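You operate a simulated robot arm through the tools that you are given. There is no shell and no other tool.

The job below is to be done with a simulated robot arm. You get a single attempt, and the scene is never put back.

JOB
Pin the press bed at hole 3, then park the steel block there.
Fine: both pins out, crank, both pins home; block on the ring mark.

Only the result counts: the job must be done as asked and must still hold three seconds after the hand-in. Knocking over, shifting, dropping, spilling or breaking anything else fails it.

ROBOT AND FRAMES
A 7-joint arm with a two-finger parallel gripper on a trunk, on a base that drives. Base frame: it is fixed to the floor where the robot stands at the start and does not move with it; the origin is under the middle of the robot, x ahead of it, y to its left, z up. Units: m, degrees, N and s.
With the tool pointing down near the work surface it reaches from about 0.28 to 0.72 m from the robot's upright axis, wherever it stands. Its first joint turns from -143.0 to 143.0 degrees. Places, roughly: black pin [2.2, -1.2, 0.8]; brass block [1.5, -1.25, 0.75]; ring mark on the press bed [1.9, -1.2, 0.8]; steel block [1.25, -1.25, 0.75]; steel link [1.5, -1.25, 1]; yellow pin [1.6, -1.1, 0.8]. Payload 3 kg.
Tool frame: the origin (TCP) lies between the finger pads and is the grasp point; the fingertips stand 0.03 m ahead of it; z points along the fingers, y is the line along which they close. Largest opening 0.094 m; finger width 0.028, thickness 0.01; the body of the gripper, 0.05 by 0.096 m, starts 0.055 m behind the TCP.
Orientation is that of the tool frame in the base frame, as a unit quaternion [w, x, y, z]. With the fingers straight down and closing along the base's y, the tool's x points along the base's -x, its y along +y and its z along -z.

CONTROLS
- The arm moves only by the tool step_arm. Its argument "motion" is a list of rows, each an object of numbers (a shift or turn left out is 0, a gripper value left out holds the last): "wx", "wy", "wz": the turn, a rotation vector about the tool's x, y, z in units of 120 degrees (1.0 is 120 degrees); "x", "y", "z": the shift along the tool's x, y, z in units of 300 mm (1.0 is 300 mm); "claw": the gripper command, from -1 (fully open) to 1 (shut), values between in proportion. In form: [{"wx": .., "wy": .., "wz": .., "x": .., "y": .., "z": .., "claw": ..}, ...]. A call has 1 to 20 rows; each row is the pose to reach, as a shift and turn from the pose commanded when the call began, along the tool's axes at that moment. A call with a number of a shift or a turn outside -1 to 1 is refused whole. A row lasts 0.2 s, in which the tool goes at most 0.05 m and 8.6 degrees; a call with a longer step from one row to the next is refused whole, and so is a gripper value outside its range. A pose out of reach is approached as far as the arm can. The call stops where the force on the tool passes 90 N (or 10 N more than at its start, if that is more) or the arm is blocked; 0.2 s more then pass. Each finger travels about 0.045 m/s and halts on what it meets, pressing with about 32 N; the grip force reading is that of the motor and also rises with nothing between the fingers. The clock runs only during rows and for 0.2 s after the last one: add rows that repeat a pose to give the fingers time. It gives the time, the measured TCP pose, the force on the tool (base axes), the opening and the grip force at its end, in the units of the frame above (readings bear some noise), with the torque about the TCP (base axes, N m) and any sound that the robot's microphone picked up, and new pictures: "views" is both (left out), scene, wrist or none.
- Cameras (640 x 400 px; columns grow to the right, rows downward): "scene" is now at [0.0565, 0.1364, 1.7288]; the picture's right is [-0.08, -1.00, 0.00], its down [-0.72, 0.06, -0.69] and it looks along [0.69, -0.05, -0.72] (base axes); focal length 258 px, centre (320, 200). "wrist" rides on the gripper at [0.076, 0.014, -0.102] in the tool frame; the picture's right is [-0.18, 0.98, 0.00], its down [-0.75, -0.14, -0.64] and it looks along [-0.63, -0.12, 0.77] (tool axes); focal length 243 px, centre (320, 200). There is no depth. A picture from a camera that has moved, and an enlarged one, comes with that camera's place and axes in the base frame and with its lens.
- lift_body(by): slides the trunk up (or, below 0, down) by that many m; the arm and the scene camera ride with it, the base frame stays. It gives what a move gives, with no picture.
- steer(legs): drives the robot by 1 to 6 legs, each [ahead, left, turn to the left] in m, m and degrees, along the robot's own axes; the way and the turn of a leg run together, so that a leg with both is an arc; at most 1.5 m and 180 degrees a leg. The arm and the cameras ride along, it lands a little off, and it stops where it bumps. It gives what a move gives, and a new picture of the scene camera.
- aim_head(pan, tilt): turns the head with the scene camera to pan (to the left, within 143 degrees either way) and tilt (down, from -29 to 69), counted from straight ahead of the robot. It gives what a move gives, and a new picture of the scene camera.
- close_up(camera, box): a new picture of the part [left, top, right, bottom] of that camera's present view, enlarged. The clock stands still meanwhile.
- finish_job(): hands the job in; it is judged then, once.

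Nothing tells you exact positions but the pictures and the camera data. Unless the task says otherwise, let go and move clear before handing in.

The tools are called after "Request:" by a JSON object that holds its "api" and its "payload". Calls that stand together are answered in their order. step_arm: Moves the arm, as the interface text tells. Its arguments: {"type":"object","properties":{"motion":{"type":"array"},"views":{"type":"string","enum":["both","scene","wrist","none"]}},"required":["motion"]} The other tools are called the same way: lift_body (by) slides the trunk up or down; steer (legs) drives the base; aim_head (pan, tilt) turns the head that bears the scene camera; close_up (camera, box) takes an enlarged picture of a part of a camera's view; finish_job () hands the job in.

At the start:

```text
t: 0.0
tool_pos: [0.5659, 0.0545, 0.8944]
tcp_rot: [0.0, 0.0, 1.0, -0.001]
contact_force: [0.5, 0.0, -0.6]
torque: [0.04, 0.02, 0.02]
width: 0.0939
gripper_force: 0.0
trunk travel left (down, up): [-0.175, 0.215]
robot x, y, heading: [0.0007, 0.0012, -0.2]
head pan, tilt: [-4.4, 46.3]
```

scene: 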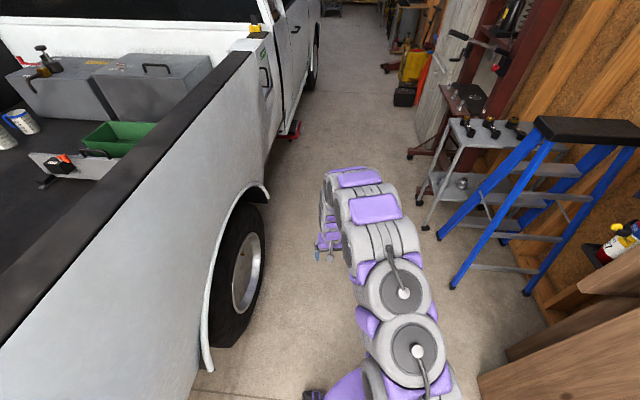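
wrist: 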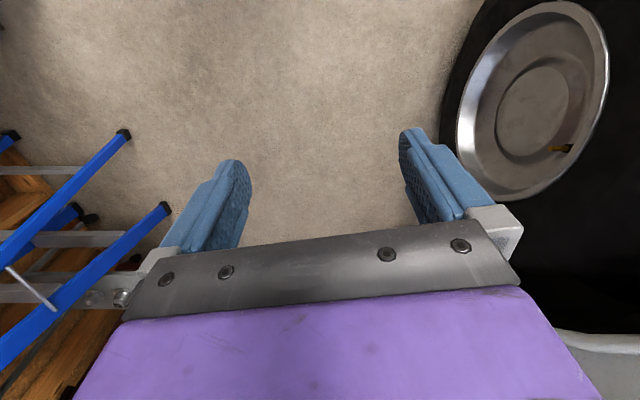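

I see a garage with a truck on the left. On the right, behind a ladder, there is a trolley with small things on it and a dark red press. I'll look closer before moving.

Request:
{"api": "close_up", "payload": {"camera": "scene", "box": [400, 0, 640, 150]}}

Request:
{"api": "aim_head", "payload": {"pan": -35, "tilt": 30}}

```text
2.67 times, centred on (520, 75) of scene
camera zoom: at [0.0565, 0.1364, 1.7288], right [-0.08, -1.0, 0.0], down [-0.72, 0.06, -0.69], along [0.69, -0.05, -0.72], focal length 687 px, centre (-213, 533)
```

zoom: 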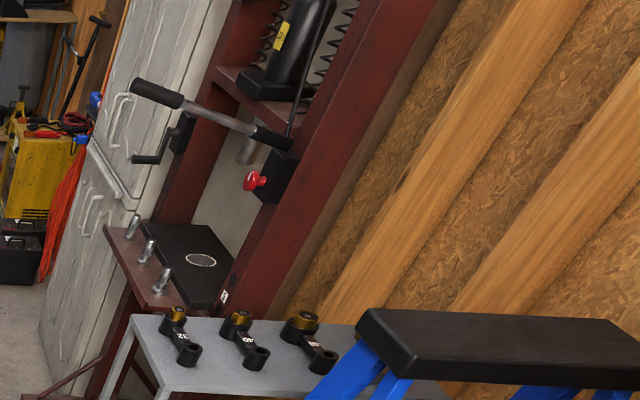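

```text
t: 1.0
tool_pos: [0.5642, 0.0535, 0.8959]
tcp_rot: [0.0, 0.0, 1.0, -0.002]
contact_force: [0.4, -0.5, 0.4]
torque: [0.04, 0.03, -0.01]
width: 0.0939
gripper_force: 0.0
trunk travel left (down, up): [-0.175, 0.215]
robot x, y, heading: [0.001, -0.0023, 0.1]
head pan, tilt: [-35.0, 30.0]
camera scene: at [0.0506, 0.0908, 1.7533], right [-0.57, -0.82, 0.0], down [-0.41, 0.29, -0.86], along [0.71, -0.5, -0.5], focal length 258 px, centre (320, 200)
```

scene: 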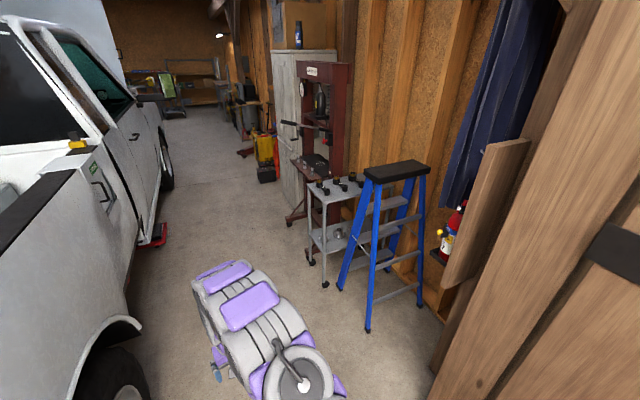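

Request:
{"api": "close_up", "payload": {"camera": "scene", "box": [270, 50, 430, 150]}}

Request:
{"api": "close_up", "payload": {"camera": "scene", "box": [260, 130, 460, 290]}}

```text
4.00 times, centred on (350, 100) of scene
camera zoom: at [0.0506, 0.0908, 1.7533], right [-0.57, -0.82, 0.0], down [-0.41, 0.29, -0.86], along [0.71, -0.5, -0.5], focal length 1031 px, centre (200, 600)
```

zoom: 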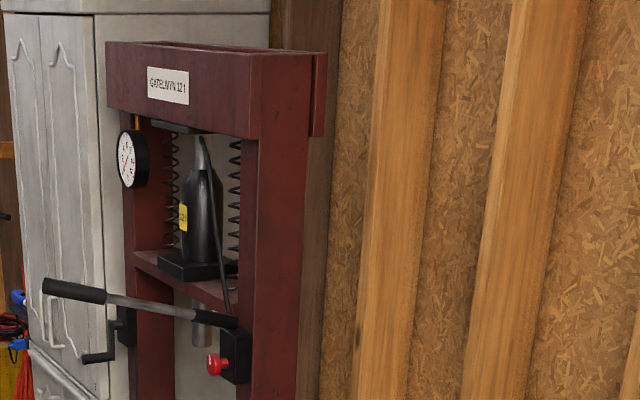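

```text
2.50 times, centred on (360, 210) of scene
camera zoom: at [0.0506, 0.0908, 1.7533], right [-0.57, -0.82, 0.0], down [-0.41, 0.29, -0.86], along [0.71, -0.5, -0.5], focal length 644 px, centre (220, 175)
```

zoom: 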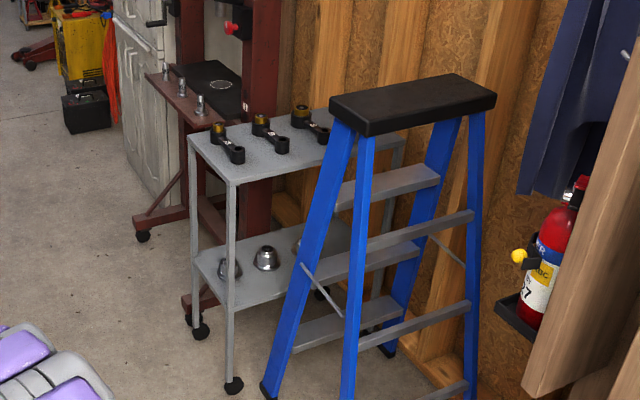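

The press stands near (1.95, -1.3) and the trolley near (1.3–1.6, -0.9), with the ladder this side of them. I'll drive ahead along the aisle, then turn to face the press.

Request:
{"api": "steer", "payload": {"legs": [[1.0, -0.15, 0], [0.6, 0, 0], [0, 0, -90]]}}

Request:
{"api": "aim_head", "payload": {"pan": 0, "tilt": 35}}

```text
t: 13.2
tool_pos: [1.7086, -0.6986, 0.8968]
tcp_rot: [0.001, 0.703, 0.711, 0.0]
contact_force: [-0.1, 0.4, -0.4]
torque: [-0.02, 0.04, 0.0]
width: 0.094
gripper_force: 0.0
trunk travel left (down, up): [-0.175, 0.215]
robot x, y, heading: [1.6482, -0.1312, -89.6]
head pan, tilt: [-35.0, 30.0]
camera scene: at [1.7409, -0.1809, 1.7533], right [-0.82, 0.57, 0.0], down [0.28, 0.41, -0.87], along [-0.49, -0.71, -0.5], focal length 258 px, centre (320, 200)
```

scene: 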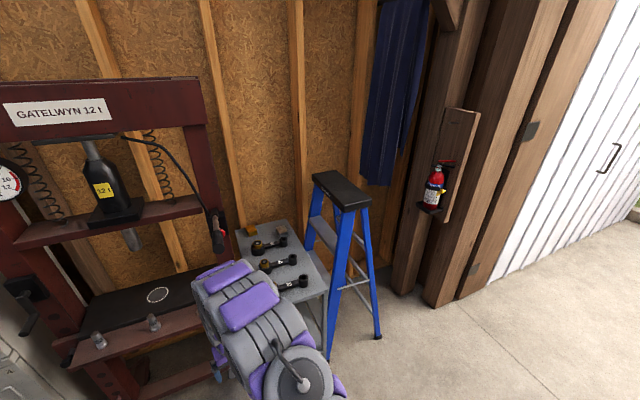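

```text
t: 14.2
tool_pos: [1.7082, -0.6965, 0.8979]
tcp_rot: [0.0, 0.703, 0.711, -0.001]
contact_force: [-0.1, -0.1, 0.1]
torque: [-0.02, 0.0, 0.0]
width: 0.094
gripper_force: 0.2
trunk travel left (down, up): [-0.175, 0.215]
robot x, y, heading: [1.6499, -0.1309, -89.3]
head pan, tilt: [0.0, 35.0]
camera scene: at [1.793, -0.1943, 1.7454], right [-1.0, -0.01, 0.0], down [-0.01, 0.58, -0.82], along [0.01, -0.82, -0.58], focal length 258 px, centre (320, 200)
```

scene: 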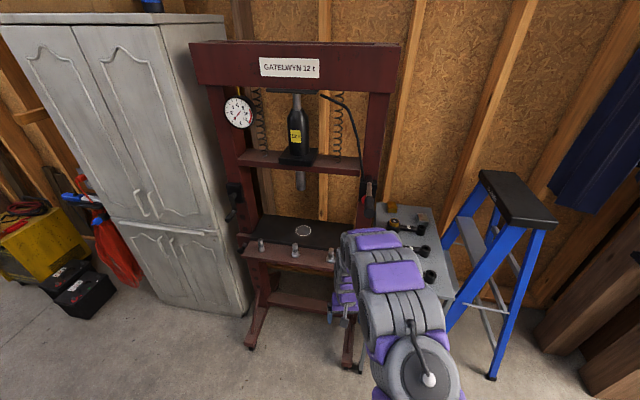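

Request:
{"api": "close_up", "payload": {"camera": "scene", "box": [180, 160, 420, 310]}}

Request:
{"api": "close_up", "payload": {"camera": "scene", "box": [360, 190, 460, 300]}}

Request:
{"api": "close_up", "payload": {"camera": "scene", "box": [210, 160, 290, 220]}}

Request:
{"api": "close_up", "payload": {"camera": "scene", "box": [330, 160, 410, 220]}}

```text
2.67 times, centred on (300, 235) of scene
camera zoom: at [1.793, -0.1943, 1.7454], right [-1.0, -0.01, 0.0], down [-0.01, 0.58, -0.82], along [0.01, -0.82, -0.58], focal length 687 px, centre (373, 107)
```

zoom: 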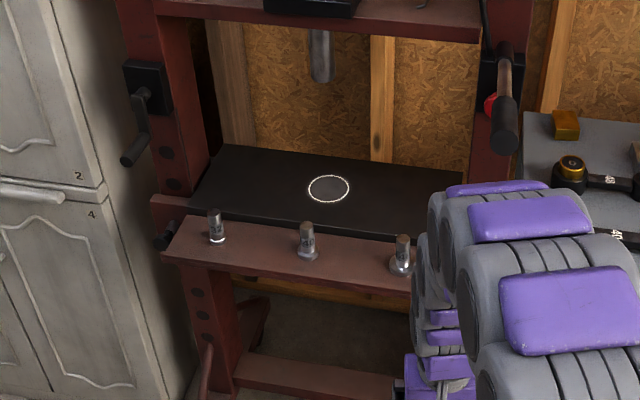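

```text
3.64 times, centred on (410, 245) of scene
camera zoom: at [1.793, -0.1943, 1.7454], right [-1.0, -0.01, 0.0], down [-0.01, 0.58, -0.82], along [0.01, -0.82, -0.58], focal length 937 px, centre (-7, 36)
```

zoom: 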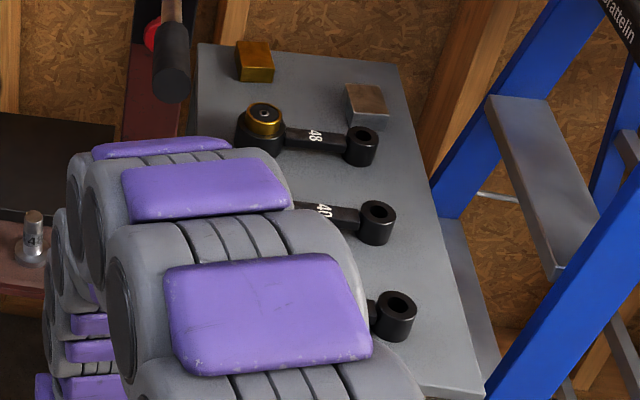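

```text
6.67 times, centred on (250, 190) of scene
camera zoom: at [1.793, -0.1943, 1.7454], right [-1.0, -0.01, 0.0], down [-0.01, 0.58, -0.82], along [0.01, -0.82, -0.58], focal length 1718 px, centre (787, 267)
```

zoom: 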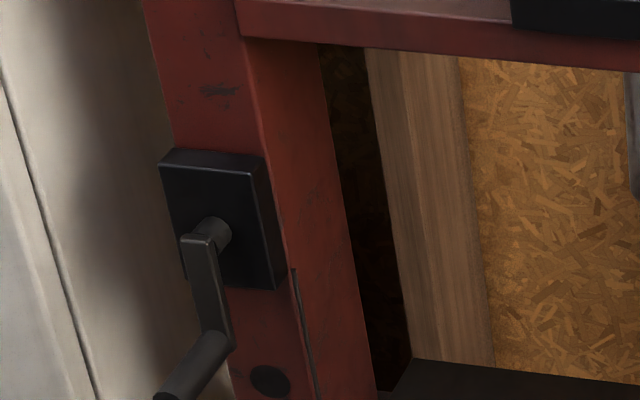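

```text
6.67 times, centred on (370, 190) of scene
camera zoom: at [1.793, -0.1943, 1.7454], right [-1.0, -0.01, 0.0], down [-0.01, 0.58, -0.82], along [0.01, -0.82, -0.58], focal length 1718 px, centre (-13, 267)
```

zoom: 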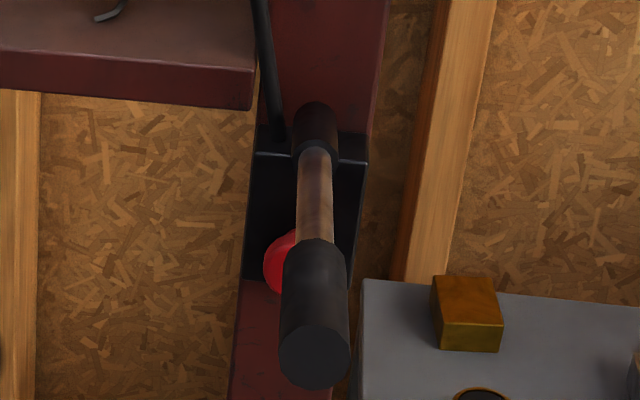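

The press faces me: a crank and the black pin are on its left post, the pump handle on its right post. The arm hides the right post and the yellow pin, so I'll slide to the left and look again.

Request:
{"api": "steer", "payload": {"legs": [[0, 0.6, 0]]}}

Request:
{"api": "close_up", "payload": {"camera": "scene", "box": [320, 150, 480, 290]}}

Request:
{"api": "close_up", "payload": {"camera": "scene", "box": [350, 180, 430, 300]}}

```text
t: 17.7
tool_pos: [2.3174, -0.685, 0.8986]
tcp_rot: [0.001, 0.699, 0.715, 0.001]
contact_force: [0.1, -0.6, 0.2]
torque: [0.0, -0.07, -0.01]
width: 0.0941
gripper_force: 0.1
trunk travel left (down, up): [-0.175, 0.215]
robot x, y, heading: [2.2559, -0.1229, -88.9]
head pan, tilt: [0.0, 35.0]
camera scene: at [2.3943, -0.1829, 1.7459], right [-1.0, -0.02, 0.0], down [-0.01, 0.58, -0.82], along [0.02, -0.82, -0.58], focal length 258 px, centre (320, 200)
```

scene: 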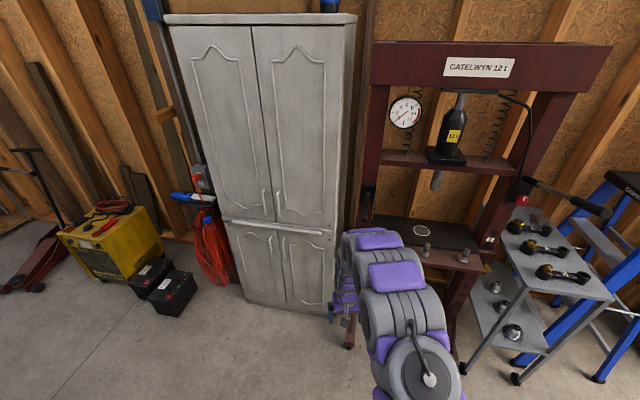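

```text
2.86 times, centred on (400, 220) of scene
camera zoom: at [2.3943, -0.1829, 1.7459], right [-1.0, -0.02, 0.0], down [-0.01, 0.58, -0.82], along [0.02, -0.82, -0.58], focal length 736 px, centre (91, 143)
```

zoom: 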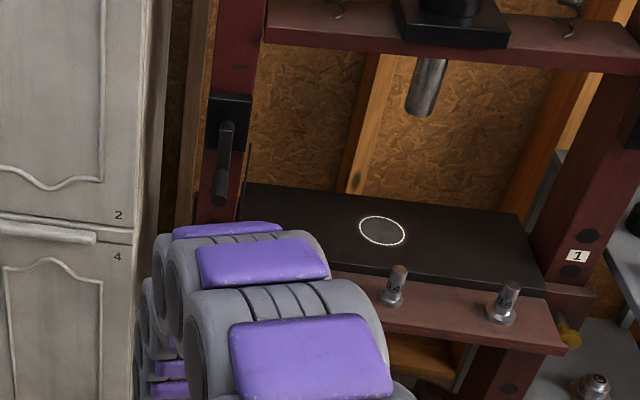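

```text
3.33 times, centred on (390, 240) of scene
camera zoom: at [2.3943, -0.1829, 1.7459], right [-1.0, -0.02, 0.0], down [-0.01, 0.58, -0.82], along [0.02, -0.82, -0.58], focal length 859 px, centre (87, 67)
```

zoom: 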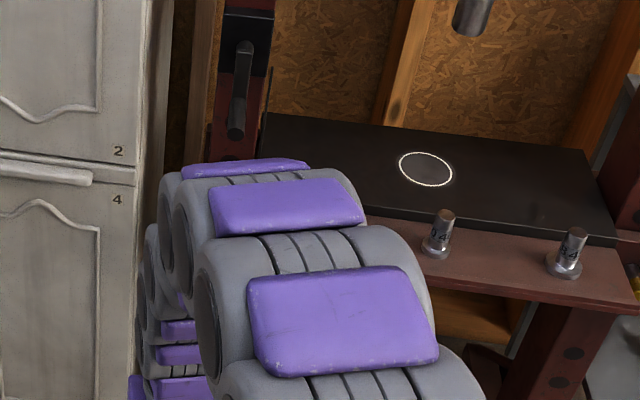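

Now the right post is visible, with a "1" label on it. I'll zoom in on the holes, the yellow pin and the trolley.

Request:
{"api": "close_up", "payload": {"camera": "scene", "box": [440, 190, 540, 320]}}

Request:
{"api": "close_up", "payload": {"camera": "scene", "box": [475, 220, 515, 260]}}

Request:
{"api": "close_up", "payload": {"camera": "scene", "box": [480, 200, 600, 300]}}

Request:
{"api": "close_up", "payload": {"camera": "scene", "box": [480, 150, 640, 250]}}

```text
3.08 times, centred on (490, 255) of scene
camera zoom: at [2.3943, -0.1829, 1.7459], right [-1.0, -0.02, 0.0], down [-0.01, 0.58, -0.82], along [0.02, -0.82, -0.58], focal length 793 px, centre (-203, 31)
```

zoom: 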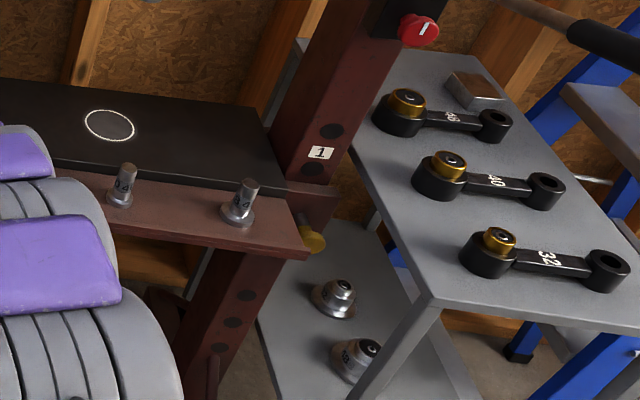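

```text
10.00 times, centred on (495, 240) of scene
camera zoom: at [2.3943, -0.1829, 1.7459], right [-1.0, -0.02, 0.0], down [-0.01, 0.58, -0.82], along [0.02, -0.82, -0.58], focal length 2577 px, centre (-1430, -200)
```

zoom: 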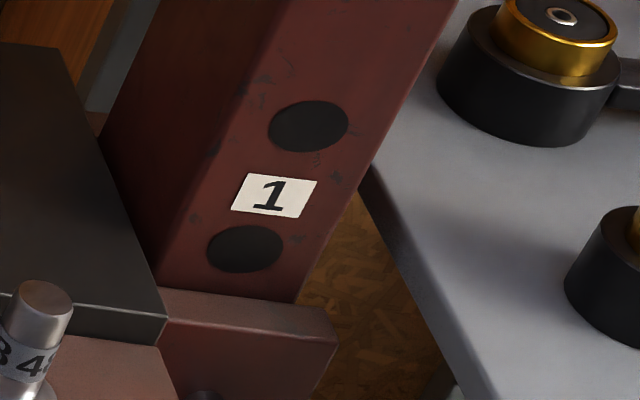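

```text
4.00 times, centred on (540, 250) of scene
camera zoom: at [2.3943, -0.1829, 1.7459], right [-1.0, -0.02, 0.0], down [-0.01, 0.58, -0.82], along [0.02, -0.82, -0.58], focal length 1031 px, centre (-560, 0)
```

zoom: 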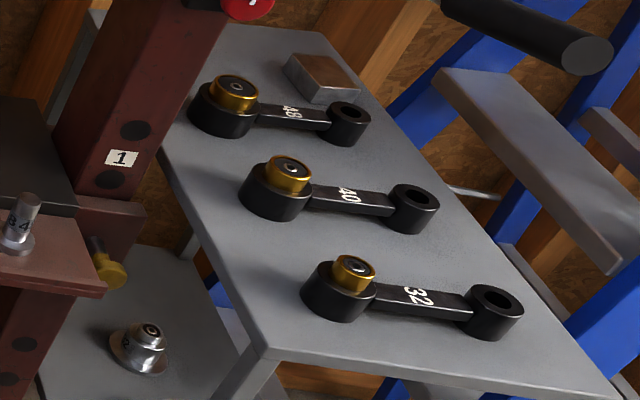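

```text
4.00 times, centred on (560, 200) of scene
camera zoom: at [2.3943, -0.1829, 1.7459], right [-1.0, -0.02, 0.0], down [-0.01, 0.58, -0.82], along [0.02, -0.82, -0.58], focal length 1031 px, centre (-640, 200)
```

zoom: 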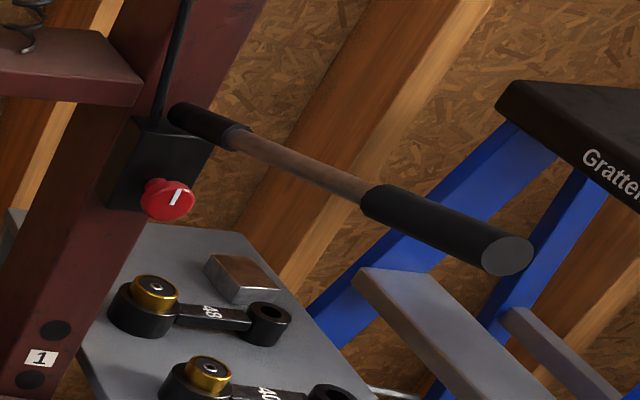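

The bed beam is pinned in a column of holes on each post's front face, and one label "1" shows on the right post. I'll turn the tool horizontal to bring the wrist camera to bear, staying well clear of everything.

Request:
{"api": "step_arm", "payload": {"motion": [{"wy": -0.068, "claw": -1}, {"wy": -0.136}, {"wy": -0.204}, {"wy": -0.272}, {"wy": -0.34}, {"wy": -0.408}, {"wy": -0.476}, {"wy": -0.544}, {"wy": -0.612}, {"wy": -0.68}, {"wy": -0.75}, {"wy": -0.75}]}}

```text
t: 20.3
tool_pos: [2.3213, -0.6842, 0.8985]
tcp_rot: [0.507, 0.494, 0.503, -0.496]
contact_force: [0.7, 0.3, -0.3]
torque: [0.02, 0.0, 0.0]
width: 0.094
gripper_force: 0.1
trunk travel left (down, up): [-0.175, 0.215]
robot x, y, heading: [2.2551, -0.1231, -88.8]
head pan, tilt: [0.0, 35.0]
camera scene: at [2.4032, -0.1819, 1.7452], right [-1.0, -0.02, 0.0], down [-0.02, 0.58, -0.82], along [0.02, -0.82, -0.58], focal length 258 px, centre (320, 200)
camera wrist: at [2.3316, -0.5818, 0.822], right [0.98, 0.02, 0.19], down [-0.16, 0.64, 0.75], along [-0.1, -0.77, 0.64], focal length 243 px, centre (320, 200)
```

scene: 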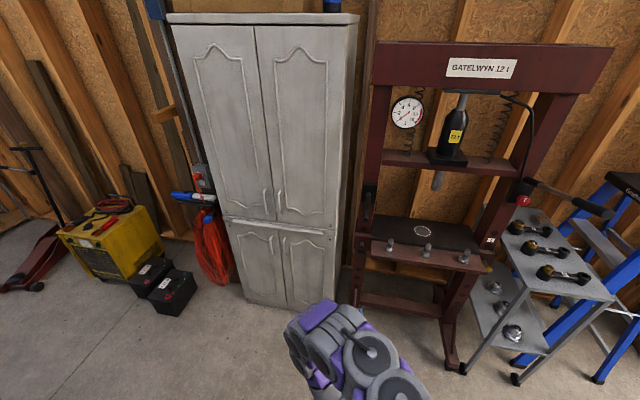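
wrist: 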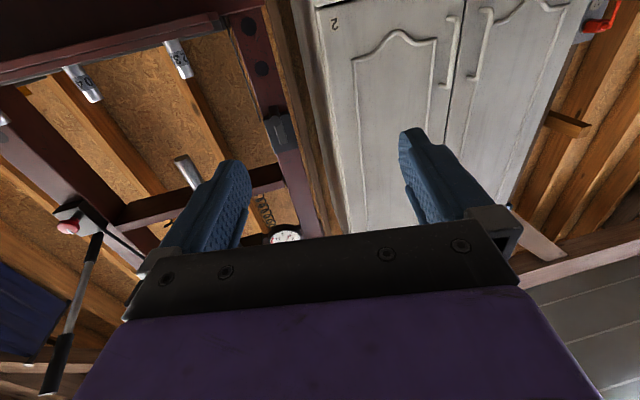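

The tool is horizontal and the press is now clear of the arm. I'll zoom in on both posts.

Request:
{"api": "close_up", "payload": {"camera": "scene", "box": [340, 180, 420, 240]}}

Request:
{"api": "close_up", "payload": {"camera": "scene", "box": [340, 230, 420, 300]}}

Request:
{"api": "close_up", "payload": {"camera": "scene", "box": [440, 250, 500, 310]}}

Request:
{"api": "close_up", "payload": {"camera": "scene", "box": [430, 300, 490, 370]}}

```text
6.67 times, centred on (380, 210) of scene
camera zoom: at [2.4032, -0.1819, 1.7452], right [-1.0, -0.02, 0.0], down [-0.02, 0.58, -0.82], along [0.02, -0.82, -0.58], focal length 1718 px, centre (-80, 133)
```

zoom: 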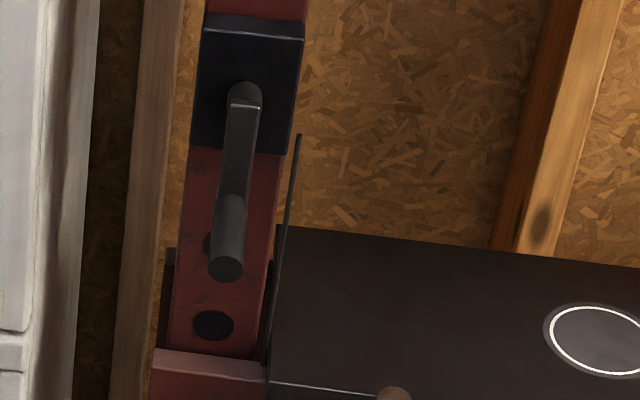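

```text
5.71 times, centred on (380, 265) of scene
camera zoom: at [2.4032, -0.1819, 1.7452], right [-1.0, -0.02, 0.0], down [-0.02, 0.58, -0.82], along [0.02, -0.82, -0.58], focal length 1472 px, centre (-23, -171)
```

zoom: 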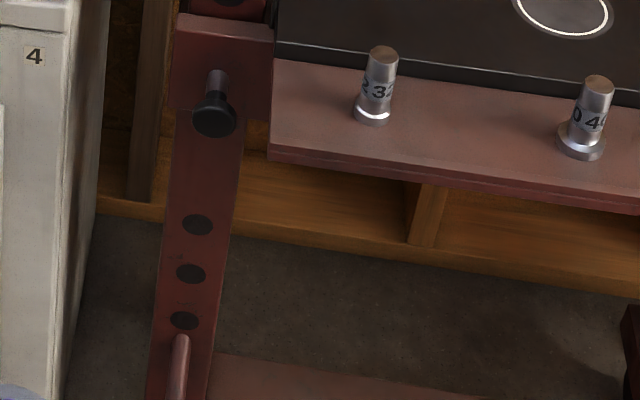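

```text
6.67 times, centred on (470, 280) of scene
camera zoom: at [2.4032, -0.1819, 1.7452], right [-1.0, -0.02, 0.0], down [-0.02, 0.58, -0.82], along [0.02, -0.82, -0.58], focal length 1718 px, centre (-680, -333)
```

zoom: 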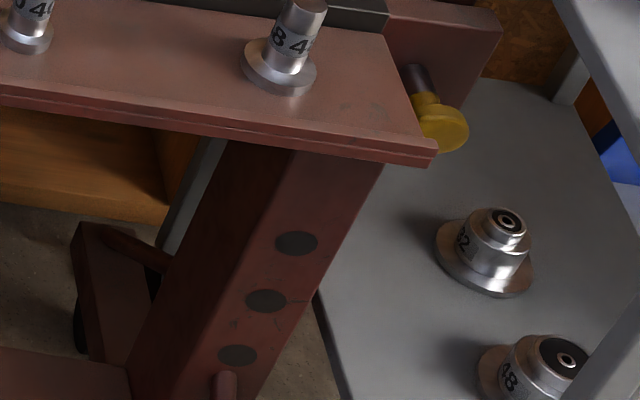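

```text
5.71 times, centred on (460, 335) of scene
camera zoom: at [2.4032, -0.1819, 1.7452], right [-1.0, -0.02, 0.0], down [-0.02, 0.58, -0.82], along [0.02, -0.82, -0.58], focal length 1472 px, centre (-480, -571)
```

zoom: 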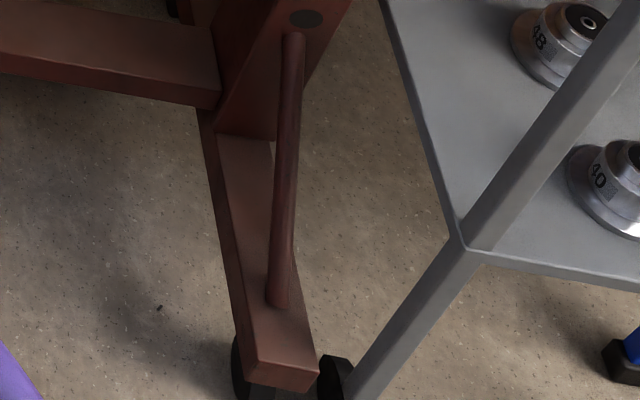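

I've triangulated the ring to about (1.89, -1.20, 0.84) and the left post's hole column to x≈2.20, y≈-1.21. The press is turned about 9–10° from square, so I'll square up to it, move a little closer and study the labels.

Request:
{"api": "steer", "payload": {"legs": [[0.12, -0.25, 0], [0, 0, -9.7]]}}

Request:
{"api": "aim_head", "payload": {"pan": 0, "tilt": 45}}

Request:
{"api": "close_up", "payload": {"camera": "scene", "box": [140, 100, 500, 330]}}

```text
t: 22.9
tool_pos: [1.9866, -0.8148, 0.8976]
tcp_rot: [-0.461, -0.532, -0.464, 0.538]
contact_force: [1.0, 0.2, 0.6]
torque: [-0.03, -0.05, -0.09]
width: 0.0938
gripper_force: 0.0
trunk travel left (down, up): [-0.175, 0.215]
robot x, y, heading: [2.0053, -0.2539, -98.6]
head pan, tilt: [0.0, 35.0]
camera scene: at [2.1515, -0.3336, 1.7445], right [-0.99, 0.15, 0.01], down [0.08, 0.57, -0.82], along [-0.12, -0.81, -0.58], focal length 258 px, centre (320, 200)
```

scene: 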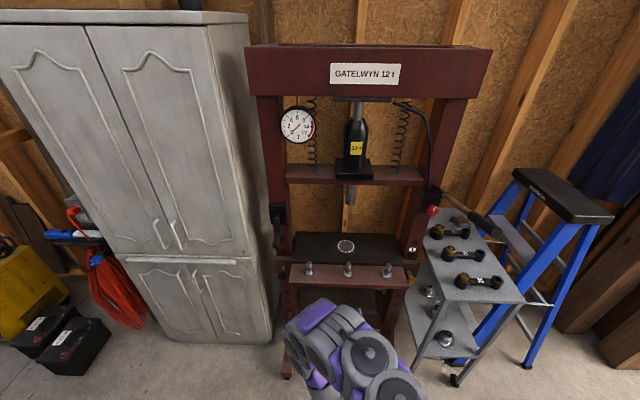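

```text
t: 23.6
tool_pos: [1.9829, -0.8128, 0.8984]
tcp_rot: [-0.464, -0.532, -0.462, 0.536]
contact_force: [0.2, 0.1, 0.0]
torque: [-0.01, 0.01, 0.01]
width: 0.0941
gripper_force: 0.1
trunk travel left (down, up): [-0.175, 0.215]
robot x, y, heading: [2.0081, -0.2529, -98.4]
head pan, tilt: [0.0, 45.0]
camera scene: at [2.1411, -0.3253, 1.7308], right [-0.99, 0.15, 0.0], down [0.1, 0.7, -0.71], along [-0.1, -0.7, -0.71], focal length 258 px, centre (320, 200)
```

scene: 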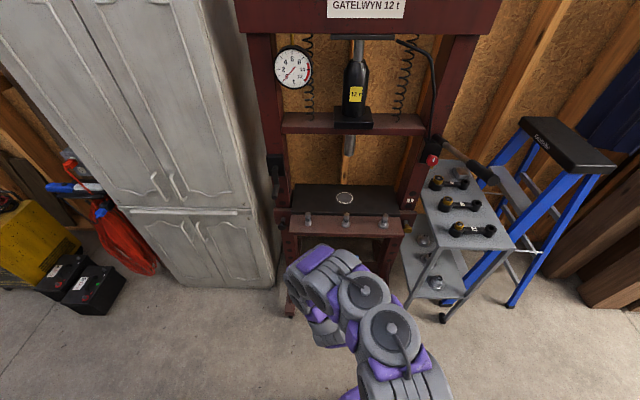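

```text
1.74 times, centred on (320, 215) of scene
camera zoom: at [2.1411, -0.3253, 1.7308], right [-0.99, 0.15, 0.0], down [0.1, 0.7, -0.71], along [-0.1, -0.7, -0.71], focal length 448 px, centre (320, 174)
```

zoom: 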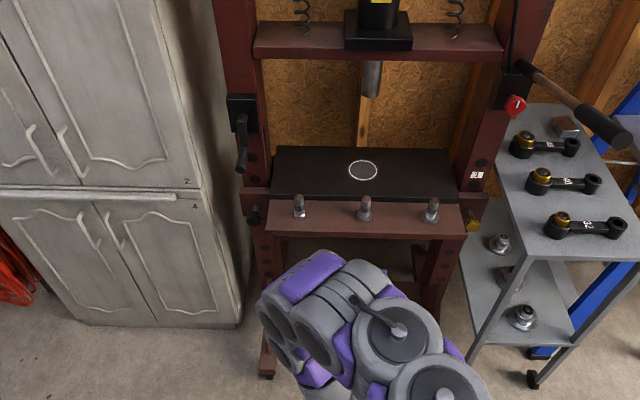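

I'm square to the press. Zooming in on the right post's label, both pins and the crank.

Request:
{"api": "close_up", "payload": {"camera": "scene", "box": [390, 170, 430, 250]}}

Request:
{"api": "close_up", "payload": {"camera": "scene", "box": [385, 190, 425, 215]}}

Request:
{"api": "close_up", "payload": {"camera": "scene", "box": [255, 180, 305, 290]}}

Request:
{"api": "close_up", "payload": {"camera": "scene", "box": [255, 140, 305, 200]}}

```text
5.00 times, centred on (410, 210) of scene
camera zoom: at [2.1411, -0.3253, 1.7308], right [-0.99, 0.15, 0.0], down [0.1, 0.7, -0.71], along [-0.1, -0.7, -0.71], focal length 1288 px, centre (-130, 150)
```

zoom: 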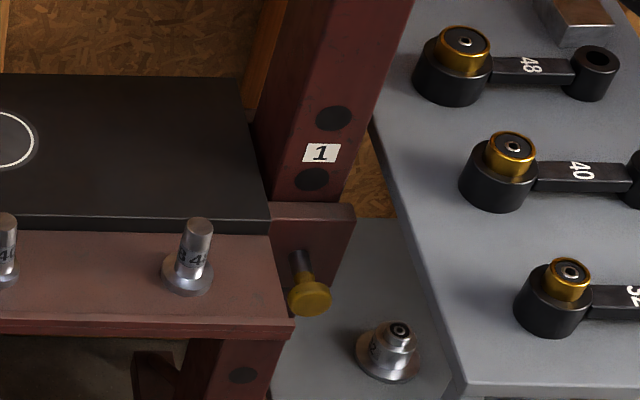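

```text
16.00 times, centred on (405, 202) of scene
camera zoom: at [2.1411, -0.3253, 1.7308], right [-0.99, 0.15, 0.0], down [0.1, 0.7, -0.71], along [-0.1, -0.7, -0.71], focal length 4123 px, centre (-1040, 160)
```

zoom: 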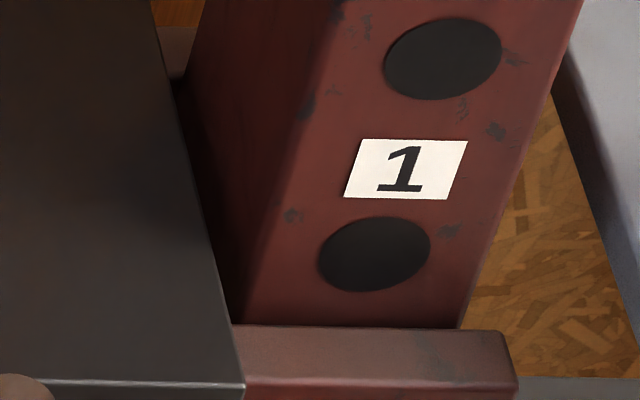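

```text
3.64 times, centred on (280, 235) of scene
camera zoom: at [2.1411, -0.3253, 1.7308], right [-0.99, 0.15, 0.0], down [0.1, 0.7, -0.71], along [-0.1, -0.7, -0.71], focal length 937 px, centre (466, 73)
```

zoom: 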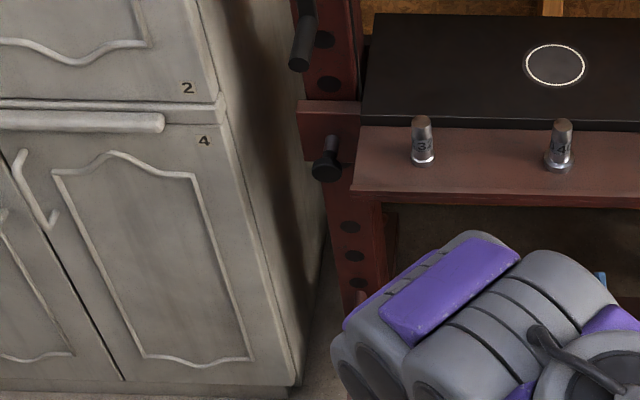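

```text
6.67 times, centred on (280, 170) of scene
camera zoom: at [2.1411, -0.3253, 1.7308], right [-0.99, 0.15, 0.0], down [0.1, 0.7, -0.71], along [-0.1, -0.7, -0.71], focal length 1718 px, centre (587, 400)
```

zoom: 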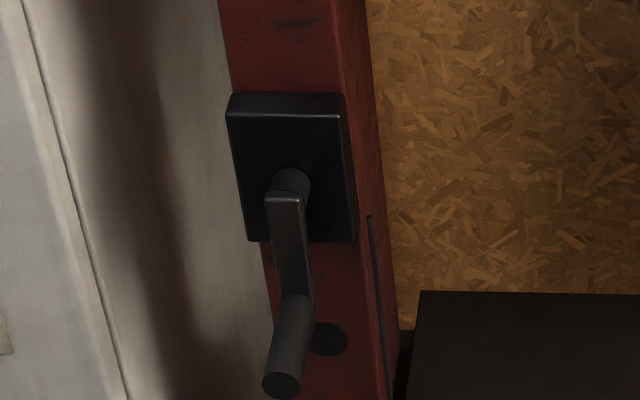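

Pin C sits at z≈0.75 and the shelf edge leaves little room beside each knob, so the fingers should close vertically on the pins. I'll roll the tool 90° here, which also puts the wrist camera to one side for a better look.

Request:
{"api": "step_arm", "payload": {"motion": [{"wz": 0.068}, {"wz": 0.136}, {"wz": 0.204}, {"wz": 0.272}, {"wz": 0.34}, {"wz": 0.408}, {"wz": 0.476}, {"wz": 0.544}, {"wz": 0.612}, {"wz": 0.68}, {"wz": 0.75}, {"wz": 0.75}]}}

```text
t: 26.2
tool_pos: [1.9818, -0.8142, 0.8988]
tcp_rot: [0.707, 0.704, -0.051, -0.051]
contact_force: [0.3, -0.2, 0.1]
torque: [-0.02, -0.01, 0.01]
width: 0.0937
gripper_force: 0.1
trunk travel left (down, up): [-0.175, 0.215]
robot x, y, heading: [2.0085, -0.2483, -98.2]
head pan, tilt: [0.0, 45.0]
camera scene: at [2.1432, -0.3256, 1.7306], right [-0.99, 0.15, 0.0], down [0.1, 0.7, -0.71], along [-0.1, -0.7, -0.71], focal length 258 px, centre (320, 200)
camera wrist: at [2.0713, -0.7232, 0.9125], right [-0.18, 0.03, 0.98], down [-0.65, 0.74, -0.14], along [-0.73, -0.67, -0.11], focal length 243 px, centre (320, 200)
```

scene: 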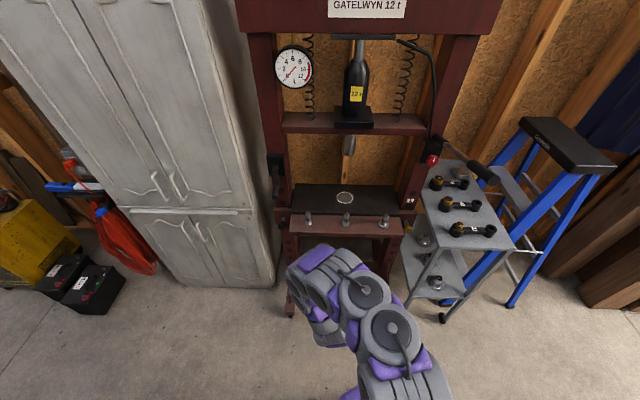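
wrist: 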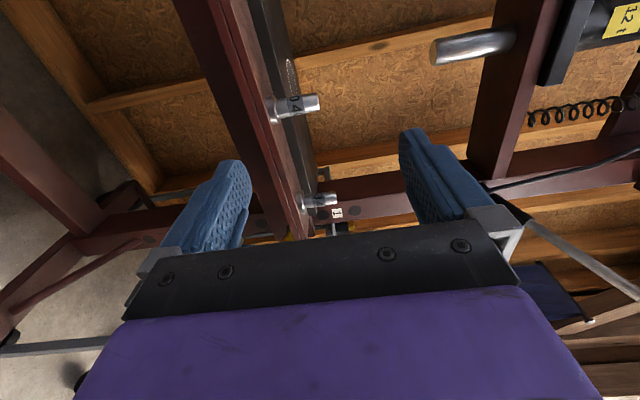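

The roll worked and the fingers now close vertically. I'll lower the tool to pin height (0.75) and drive in front of the black pin, stopping about 0.1 m short of it.

Request:
{"api": "step_arm", "payload": {"motion": [{"y": -0.13}, {"y": -0.26}, {"y": -0.39}, {"y": -0.493}, {"y": -0.493}], "views": "none"}}

Request:
{"api": "steer", "payload": {"legs": [[0, 0.27, 0], [0.15, 0, 0]]}}

Request:
{"api": "step_arm", "payload": {"motion": [{}]}}

```text
t: 27.4
tool_pos: [1.9855, -0.8362, 0.7643]
tcp_rot: [0.706, 0.705, -0.05, -0.052]
contact_force: [0.7, -0.2, 0.7]
torque: [0.0, 0.02, -0.05]
width: 0.0941
gripper_force: 0.1
out of reach, approached as far as the arm can: row 3, 4, 5
trunk travel left (down, up): [-0.175, 0.215]
robot x, y, heading: [2.0075, -0.2477, -98.4]
head pan, tilt: [0.0, 45.0]
```

```text
t: 30.3
tool_pos: [2.2285, -1.0253, 0.7636]
tcp_rot: [0.705, 0.705, -0.051, -0.05]
contact_force: [-0.1, -0.1, -0.2]
torque: [0.0, -0.02, 0.03]
width: 0.0943
gripper_force: 0.1
trunk travel left (down, up): [-0.175, 0.215]
robot x, y, heading: [2.2494, -0.4367, -98.4]
head pan, tilt: [0.0, 45.0]
camera scene: at [2.3753, -0.5125, 1.7314], right [-0.99, 0.14, -0.01], down [0.11, 0.7, -0.7], along [-0.1, -0.7, -0.71], focal length 258 px, centre (320, 200)
```

scene: 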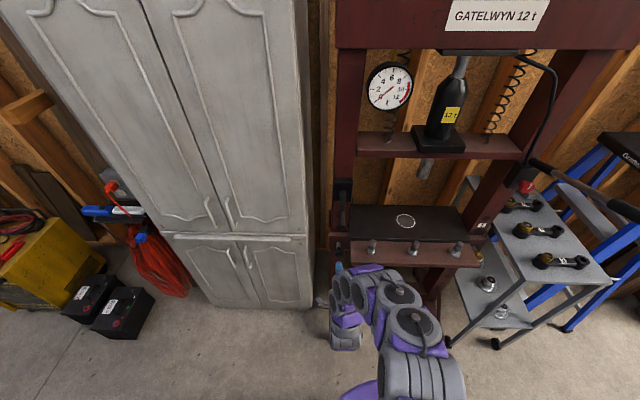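

```text
t: 30.7
tool_pos: [2.2295, -1.0242, 0.764]
tcp_rot: [0.706, 0.705, -0.049, -0.053]
contact_force: [0.7, 0.2, -0.9]
torque: [-0.02, 0.02, 0.02]
width: 0.0939
gripper_force: 0.1
trunk travel left (down, up): [-0.175, 0.215]
robot x, y, heading: [2.253, -0.4396, -98.2]
head pan, tilt: [0.0, 45.0]
camera scene: at [2.3922, -0.5139, 1.7299], right [-0.99, 0.14, 0.01], down [0.1, 0.7, -0.71], along [-0.1, -0.7, -0.71], focal length 258 px, centre (320, 200)
camera wrist: at [2.3191, -0.9327, 0.7785], right [-0.18, 0.03, 0.98], down [-0.65, 0.74, -0.14], along [-0.73, -0.67, -0.11], focal length 243 px, centre (320, 200)
```

scene: 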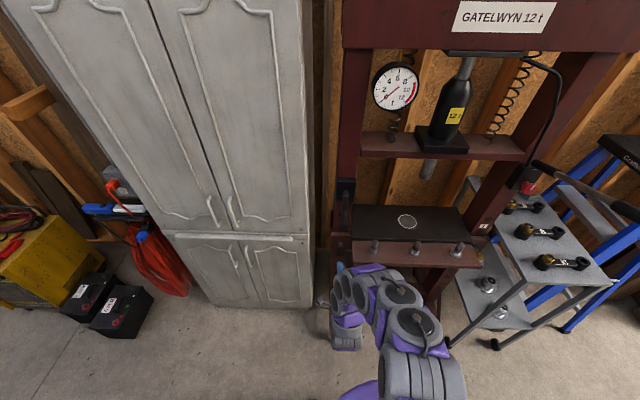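
wrist: 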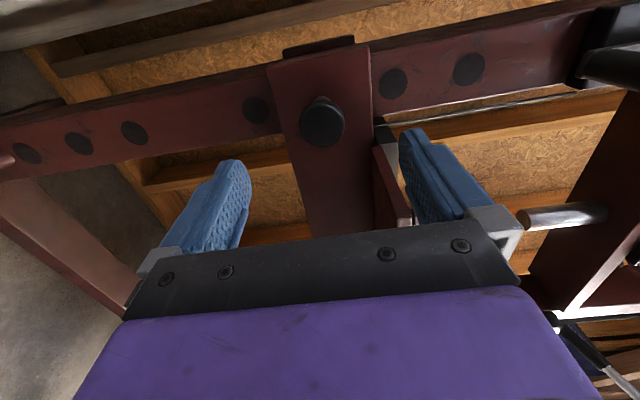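

Clear view of the left post: pin in its bracket with two holes above, one just below, then a gap and three more holes lower. Zooming in.

Request:
{"api": "close_up", "payload": {"camera": "wrist", "box": [0, 20, 320, 220]}}

Request:
{"api": "close_up", "payload": {"camera": "wrist", "box": [230, 30, 550, 230]}}

Request:
{"api": "close_up", "payload": {"camera": "scene", "box": [440, 190, 520, 270]}}

```text
2.00 times, centred on (160, 120) of wrist
camera zoom: at [2.3191, -0.9327, 0.7785], right [-0.18, 0.03, 0.98], down [-0.65, 0.74, -0.14], along [-0.73, -0.67, -0.11], focal length 485 px, centre (640, 360)
```

zoom: 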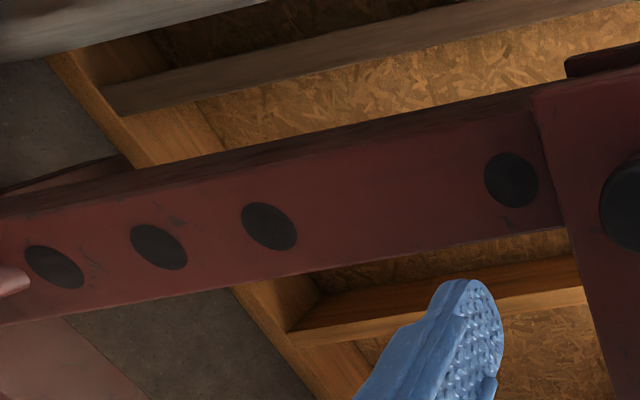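

```text
2.00 times, centred on (390, 130) of wrist
camera zoom: at [2.3191, -0.9327, 0.7785], right [-0.18, 0.03, 0.98], down [-0.65, 0.74, -0.14], along [-0.73, -0.67, -0.11], focal length 485 px, centre (180, 340)
```

zoom: 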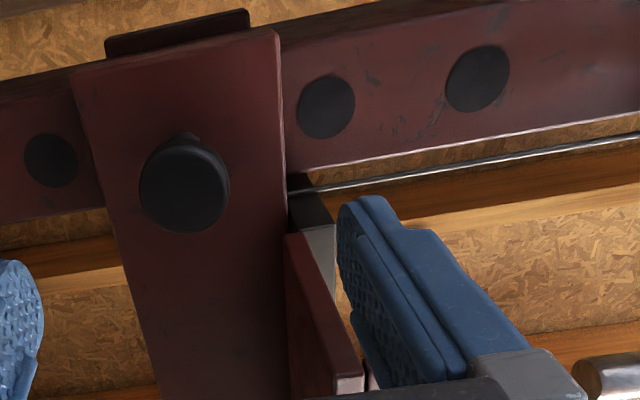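

```text
5.00 times, centred on (480, 230) of scene
camera zoom: at [2.3922, -0.5139, 1.7299], right [-0.99, 0.14, 0.01], down [0.1, 0.7, -0.71], along [-0.1, -0.7, -0.71], focal length 1288 px, centre (-480, 50)
```

zoom: 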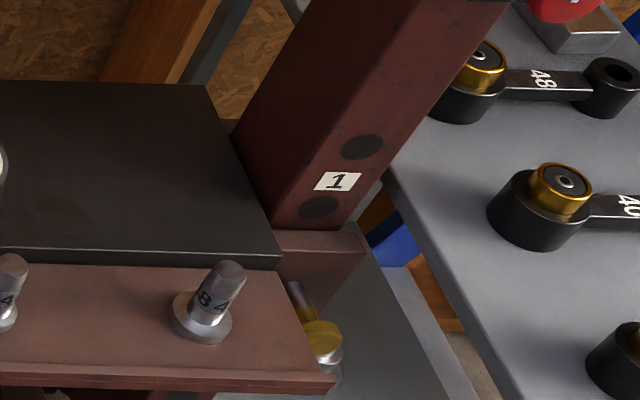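

The knob's centre works out to about (2.20, -1.135, 0.766), with the knob roughly 4 cm across. I'll lower the trunk for arm range, bring the tool back to pin height and centre it on the knob's axis.

Request:
{"api": "lift_body", "payload": {"by": -0.12}}

Request:
{"api": "step_arm", "payload": {"motion": [{"y": 0.14, "x": -0.02}, {"y": 0.28, "x": -0.04}, {"y": 0.405, "x": -0.043}, {"y": 0.405, "x": -0.043}], "views": "wrist"}}

```text
t: 32.2
tool_pos: [2.2326, -1.0243, 0.6442]
tcp_rot: [0.705, 0.705, -0.047, -0.052]
contact_force: [-0.1, 0.6, 0.7]
torque: [-0.04, -0.03, -0.01]
width: 0.0939
gripper_force: 0.1
trunk travel left (down, up): [-0.055, 0.335]
robot x, y, heading: [2.2535, -0.438, -98.4]
head pan, tilt: [0.0, 45.0]
```

```text
t: 33.2
tool_pos: [2.2176, -1.022, 0.7635]
tcp_rot: [0.706, 0.705, -0.049, -0.051]
contact_force: [0.2, -1.0, 0.5]
torque: [0.01, -0.04, 0.01]
width: 0.094
gripper_force: 0.0
trunk travel left (down, up): [-0.055, 0.335]
robot x, y, heading: [2.2526, -0.4406, -98.3]
head pan, tilt: [0.0, 45.0]
camera wrist: at [2.3063, -0.9313, 0.7776], right [-0.18, 0.03, 0.98], down [-0.65, 0.74, -0.14], along [-0.73, -0.67, -0.12], focal length 243 px, centre (320, 200)
```

wrist: 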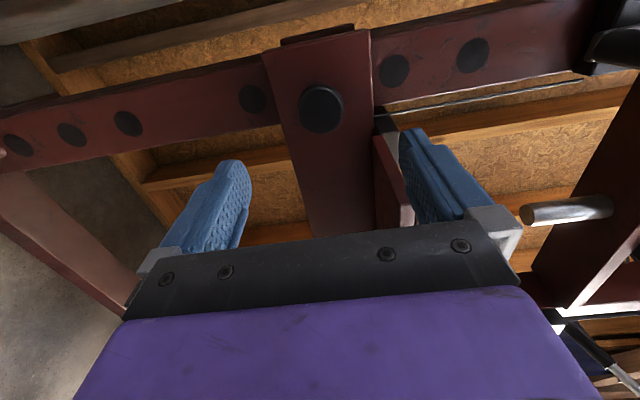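

Alignment is within a couple of millimetres. Moving straight in over the knob.

Request:
{"api": "step_arm", "payload": {"motion": [{"z": 0.12, "y": 0.005}, {"z": 0.22, "y": 0.005}, {"z": 0.3, "y": 0.005}, {"z": 0.36, "y": 0.005}, {"z": 0.385, "y": 0.005}, {"z": 0.385, "y": 0.005}], "views": "wrist"}}

```text
t: 34.6
tool_pos: [2.2024, -1.1342, 0.7663]
tcp_rot: [0.706, 0.705, -0.048, -0.052]
contact_force: [-0.7, 0.3, -0.4]
torque: [-0.02, -0.02, 0.04]
width: 0.094
gripper_force: 0.0
trunk travel left (down, up): [-0.055, 0.335]
robot x, y, heading: [2.252, -0.439, -98.5]
head pan, tilt: [0.0, 45.0]
camera wrist: at [2.292, -1.0443, 0.78], right [-0.18, 0.03, 0.98], down [-0.66, 0.74, -0.14], along [-0.73, -0.67, -0.11], focal length 243 px, centre (320, 200)
```

wrist: 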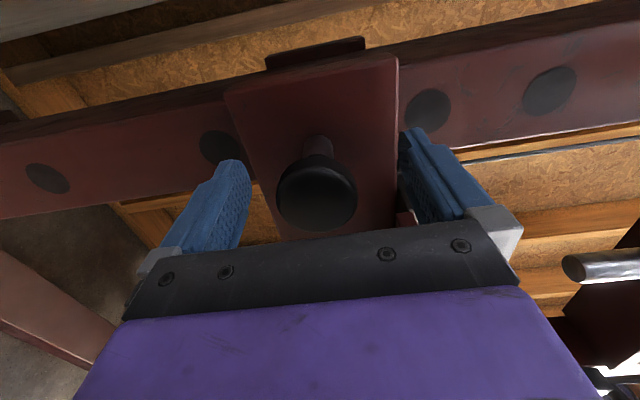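

The knob sits right at the grasp point. Closing the fingers on it.

Request:
{"api": "step_arm", "payload": {"motion": [{"claw": 1}, {"claw": 1}, {"claw": 1}, {"claw": 1}, {"claw": 1}, {"claw": 1}], "views": "wrist"}}

```text
t: 36.0
tool_pos: [2.2011, -1.1349, 0.7644]
tcp_rot: [0.705, 0.705, -0.049, -0.053]
contact_force: [-0.6, 1.9, -11.0]
torque: [0.08, -0.01, -0.08]
width: 0.0398
gripper_force: 45.4
trunk travel left (down, up): [-0.055, 0.335]
robot x, y, heading: [2.2539, -0.4377, -98.3]
head pan, tilt: [0.0, 45.0]
camera wrist: at [2.2921, -1.0444, 0.7791], right [-0.18, 0.02, 0.98], down [-0.66, 0.74, -0.14], along [-0.73, -0.67, -0.12], focal length 243 px, centre (320, 200)
```

wrist: 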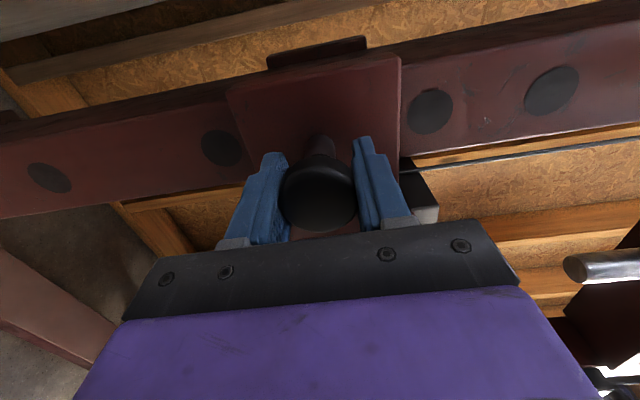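

Gripped at 40 mm. I'll ease down a touch to relieve the side load and pull the pin out a little.

Request:
{"api": "step_arm", "payload": {"motion": [{"y": -0.006}, {"y": -0.006, "z": -0.05}, {"y": -0.006, "z": -0.1}, {"y": -0.006, "z": -0.15}, {"y": -0.006, "z": -0.15}], "views": "wrist"}}

```text
t: 37.2
tool_pos: [2.2108, -1.0904, 0.7643]
tcp_rot: [0.707, 0.704, -0.048, -0.051]
contact_force: [5.0, 0.4, 1.8]
torque: [-0.14, 0.16, -0.36]
width: 0.0395
gripper_force: 44.6
trunk travel left (down, up): [-0.055, 0.335]
robot x, y, heading: [2.251, -0.4399, -98.0]
head pan, tilt: [0.0, 45.0]
camera wrist: at [2.3001, -1.0001, 0.7786], right [-0.18, 0.03, 0.98], down [-0.66, 0.74, -0.14], along [-0.73, -0.67, -0.11], focal length 243 px, centre (320, 200)
```

wrist: 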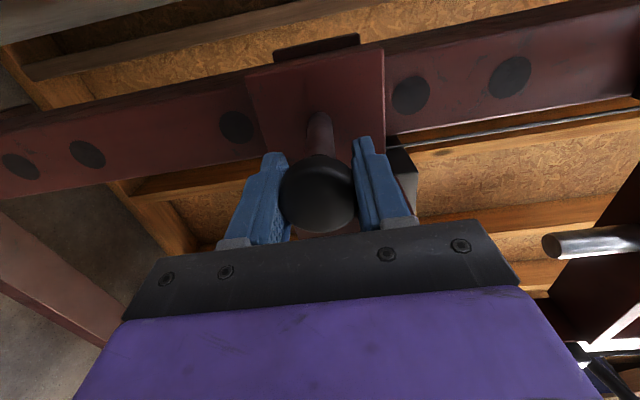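

The pin slides out with little force. Pulling further.

Request:
{"api": "step_arm", "payload": {"motion": [{"z": -0.06}, {"z": -0.12}, {"z": -0.18}, {"z": -0.18}], "views": "wrist"}}

```text
t: 38.2
tool_pos: [2.2192, -1.0394, 0.7656]
tcp_rot: [0.706, 0.705, -0.047, -0.052]
contact_force: [13.0, -38.2, -4.2]
torque: [-0.01, 0.05, -0.43]
width: 0.0392
gripper_force: 45.4
trunk travel left (down, up): [-0.055, 0.335]
robot x, y, heading: [2.2536, -0.4392, -98.3]
head pan, tilt: [0.0, 45.0]
camera wrist: at [2.3086, -0.949, 0.7788], right [-0.18, 0.03, 0.98], down [-0.66, 0.74, -0.14], along [-0.73, -0.67, -0.11], focal length 243 px, centre (320, 200)
```

wrist: 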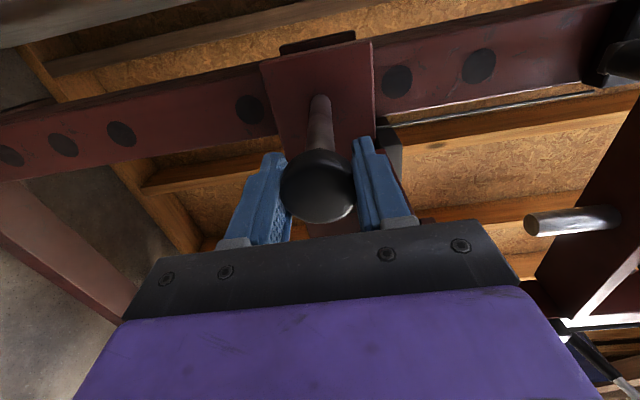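

A firm stop after about 9.5 cm: the pin is captive in its bracket, so "out" means pulled to here. I'll relax slightly, release it, and check that it stays.

Request:
{"api": "step_arm", "payload": {"motion": [{"z": 0.01}, {"z": 0.01, "claw": 0.3}, {"z": 0.01, "claw": -0.3}, {"z": 0.01, "claw": -1}, {"z": 0.01, "claw": -1}, {"z": -0.1}, {"z": -0.22}, {"z": -0.22}], "views": "both"}}

```text
t: 40.0
tool_pos: [2.2246, -0.972, 0.7654]
tcp_rot: [0.705, 0.705, -0.049, -0.052]
contact_force: [-0.7, 0.1, -0.9]
torque: [-0.04, 0.02, 0.0]
width: 0.0941
gripper_force: 0.2
trunk travel left (down, up): [-0.055, 0.335]
robot x, y, heading: [2.254, -0.4404, -98.3]
head pan, tilt: [0.0, 45.0]
camera scene: at [2.3865, -0.512, 1.6106], right [-0.99, 0.14, 0.0], down [0.1, 0.7, -0.71], along [-0.1, -0.7, -0.71], focal length 258 px, centre (320, 200)
camera wrist: at [2.315, -0.8819, 0.7792], right [-0.18, 0.03, 0.98], down [-0.66, 0.74, -0.14], along [-0.73, -0.67, -0.11], focal length 243 px, centre (320, 200)
```

scene: 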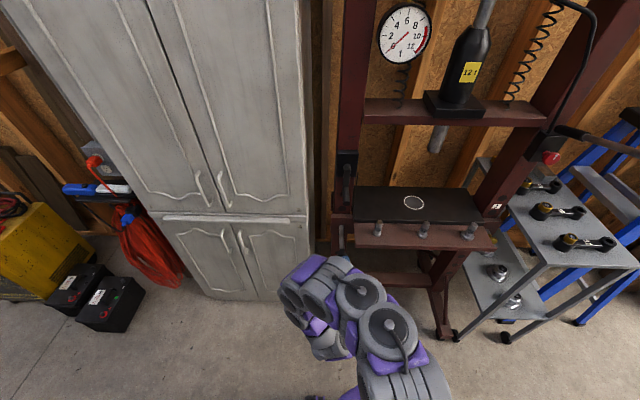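
wrist: 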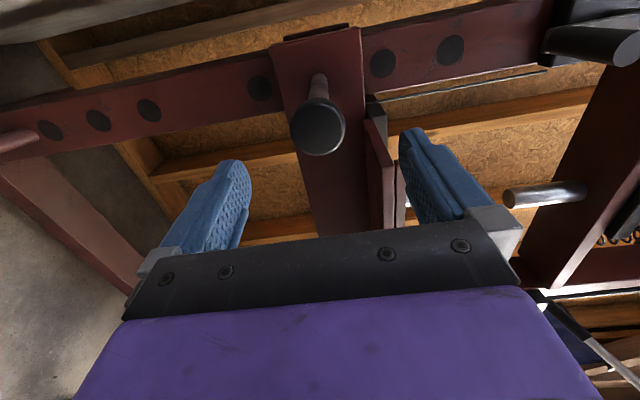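

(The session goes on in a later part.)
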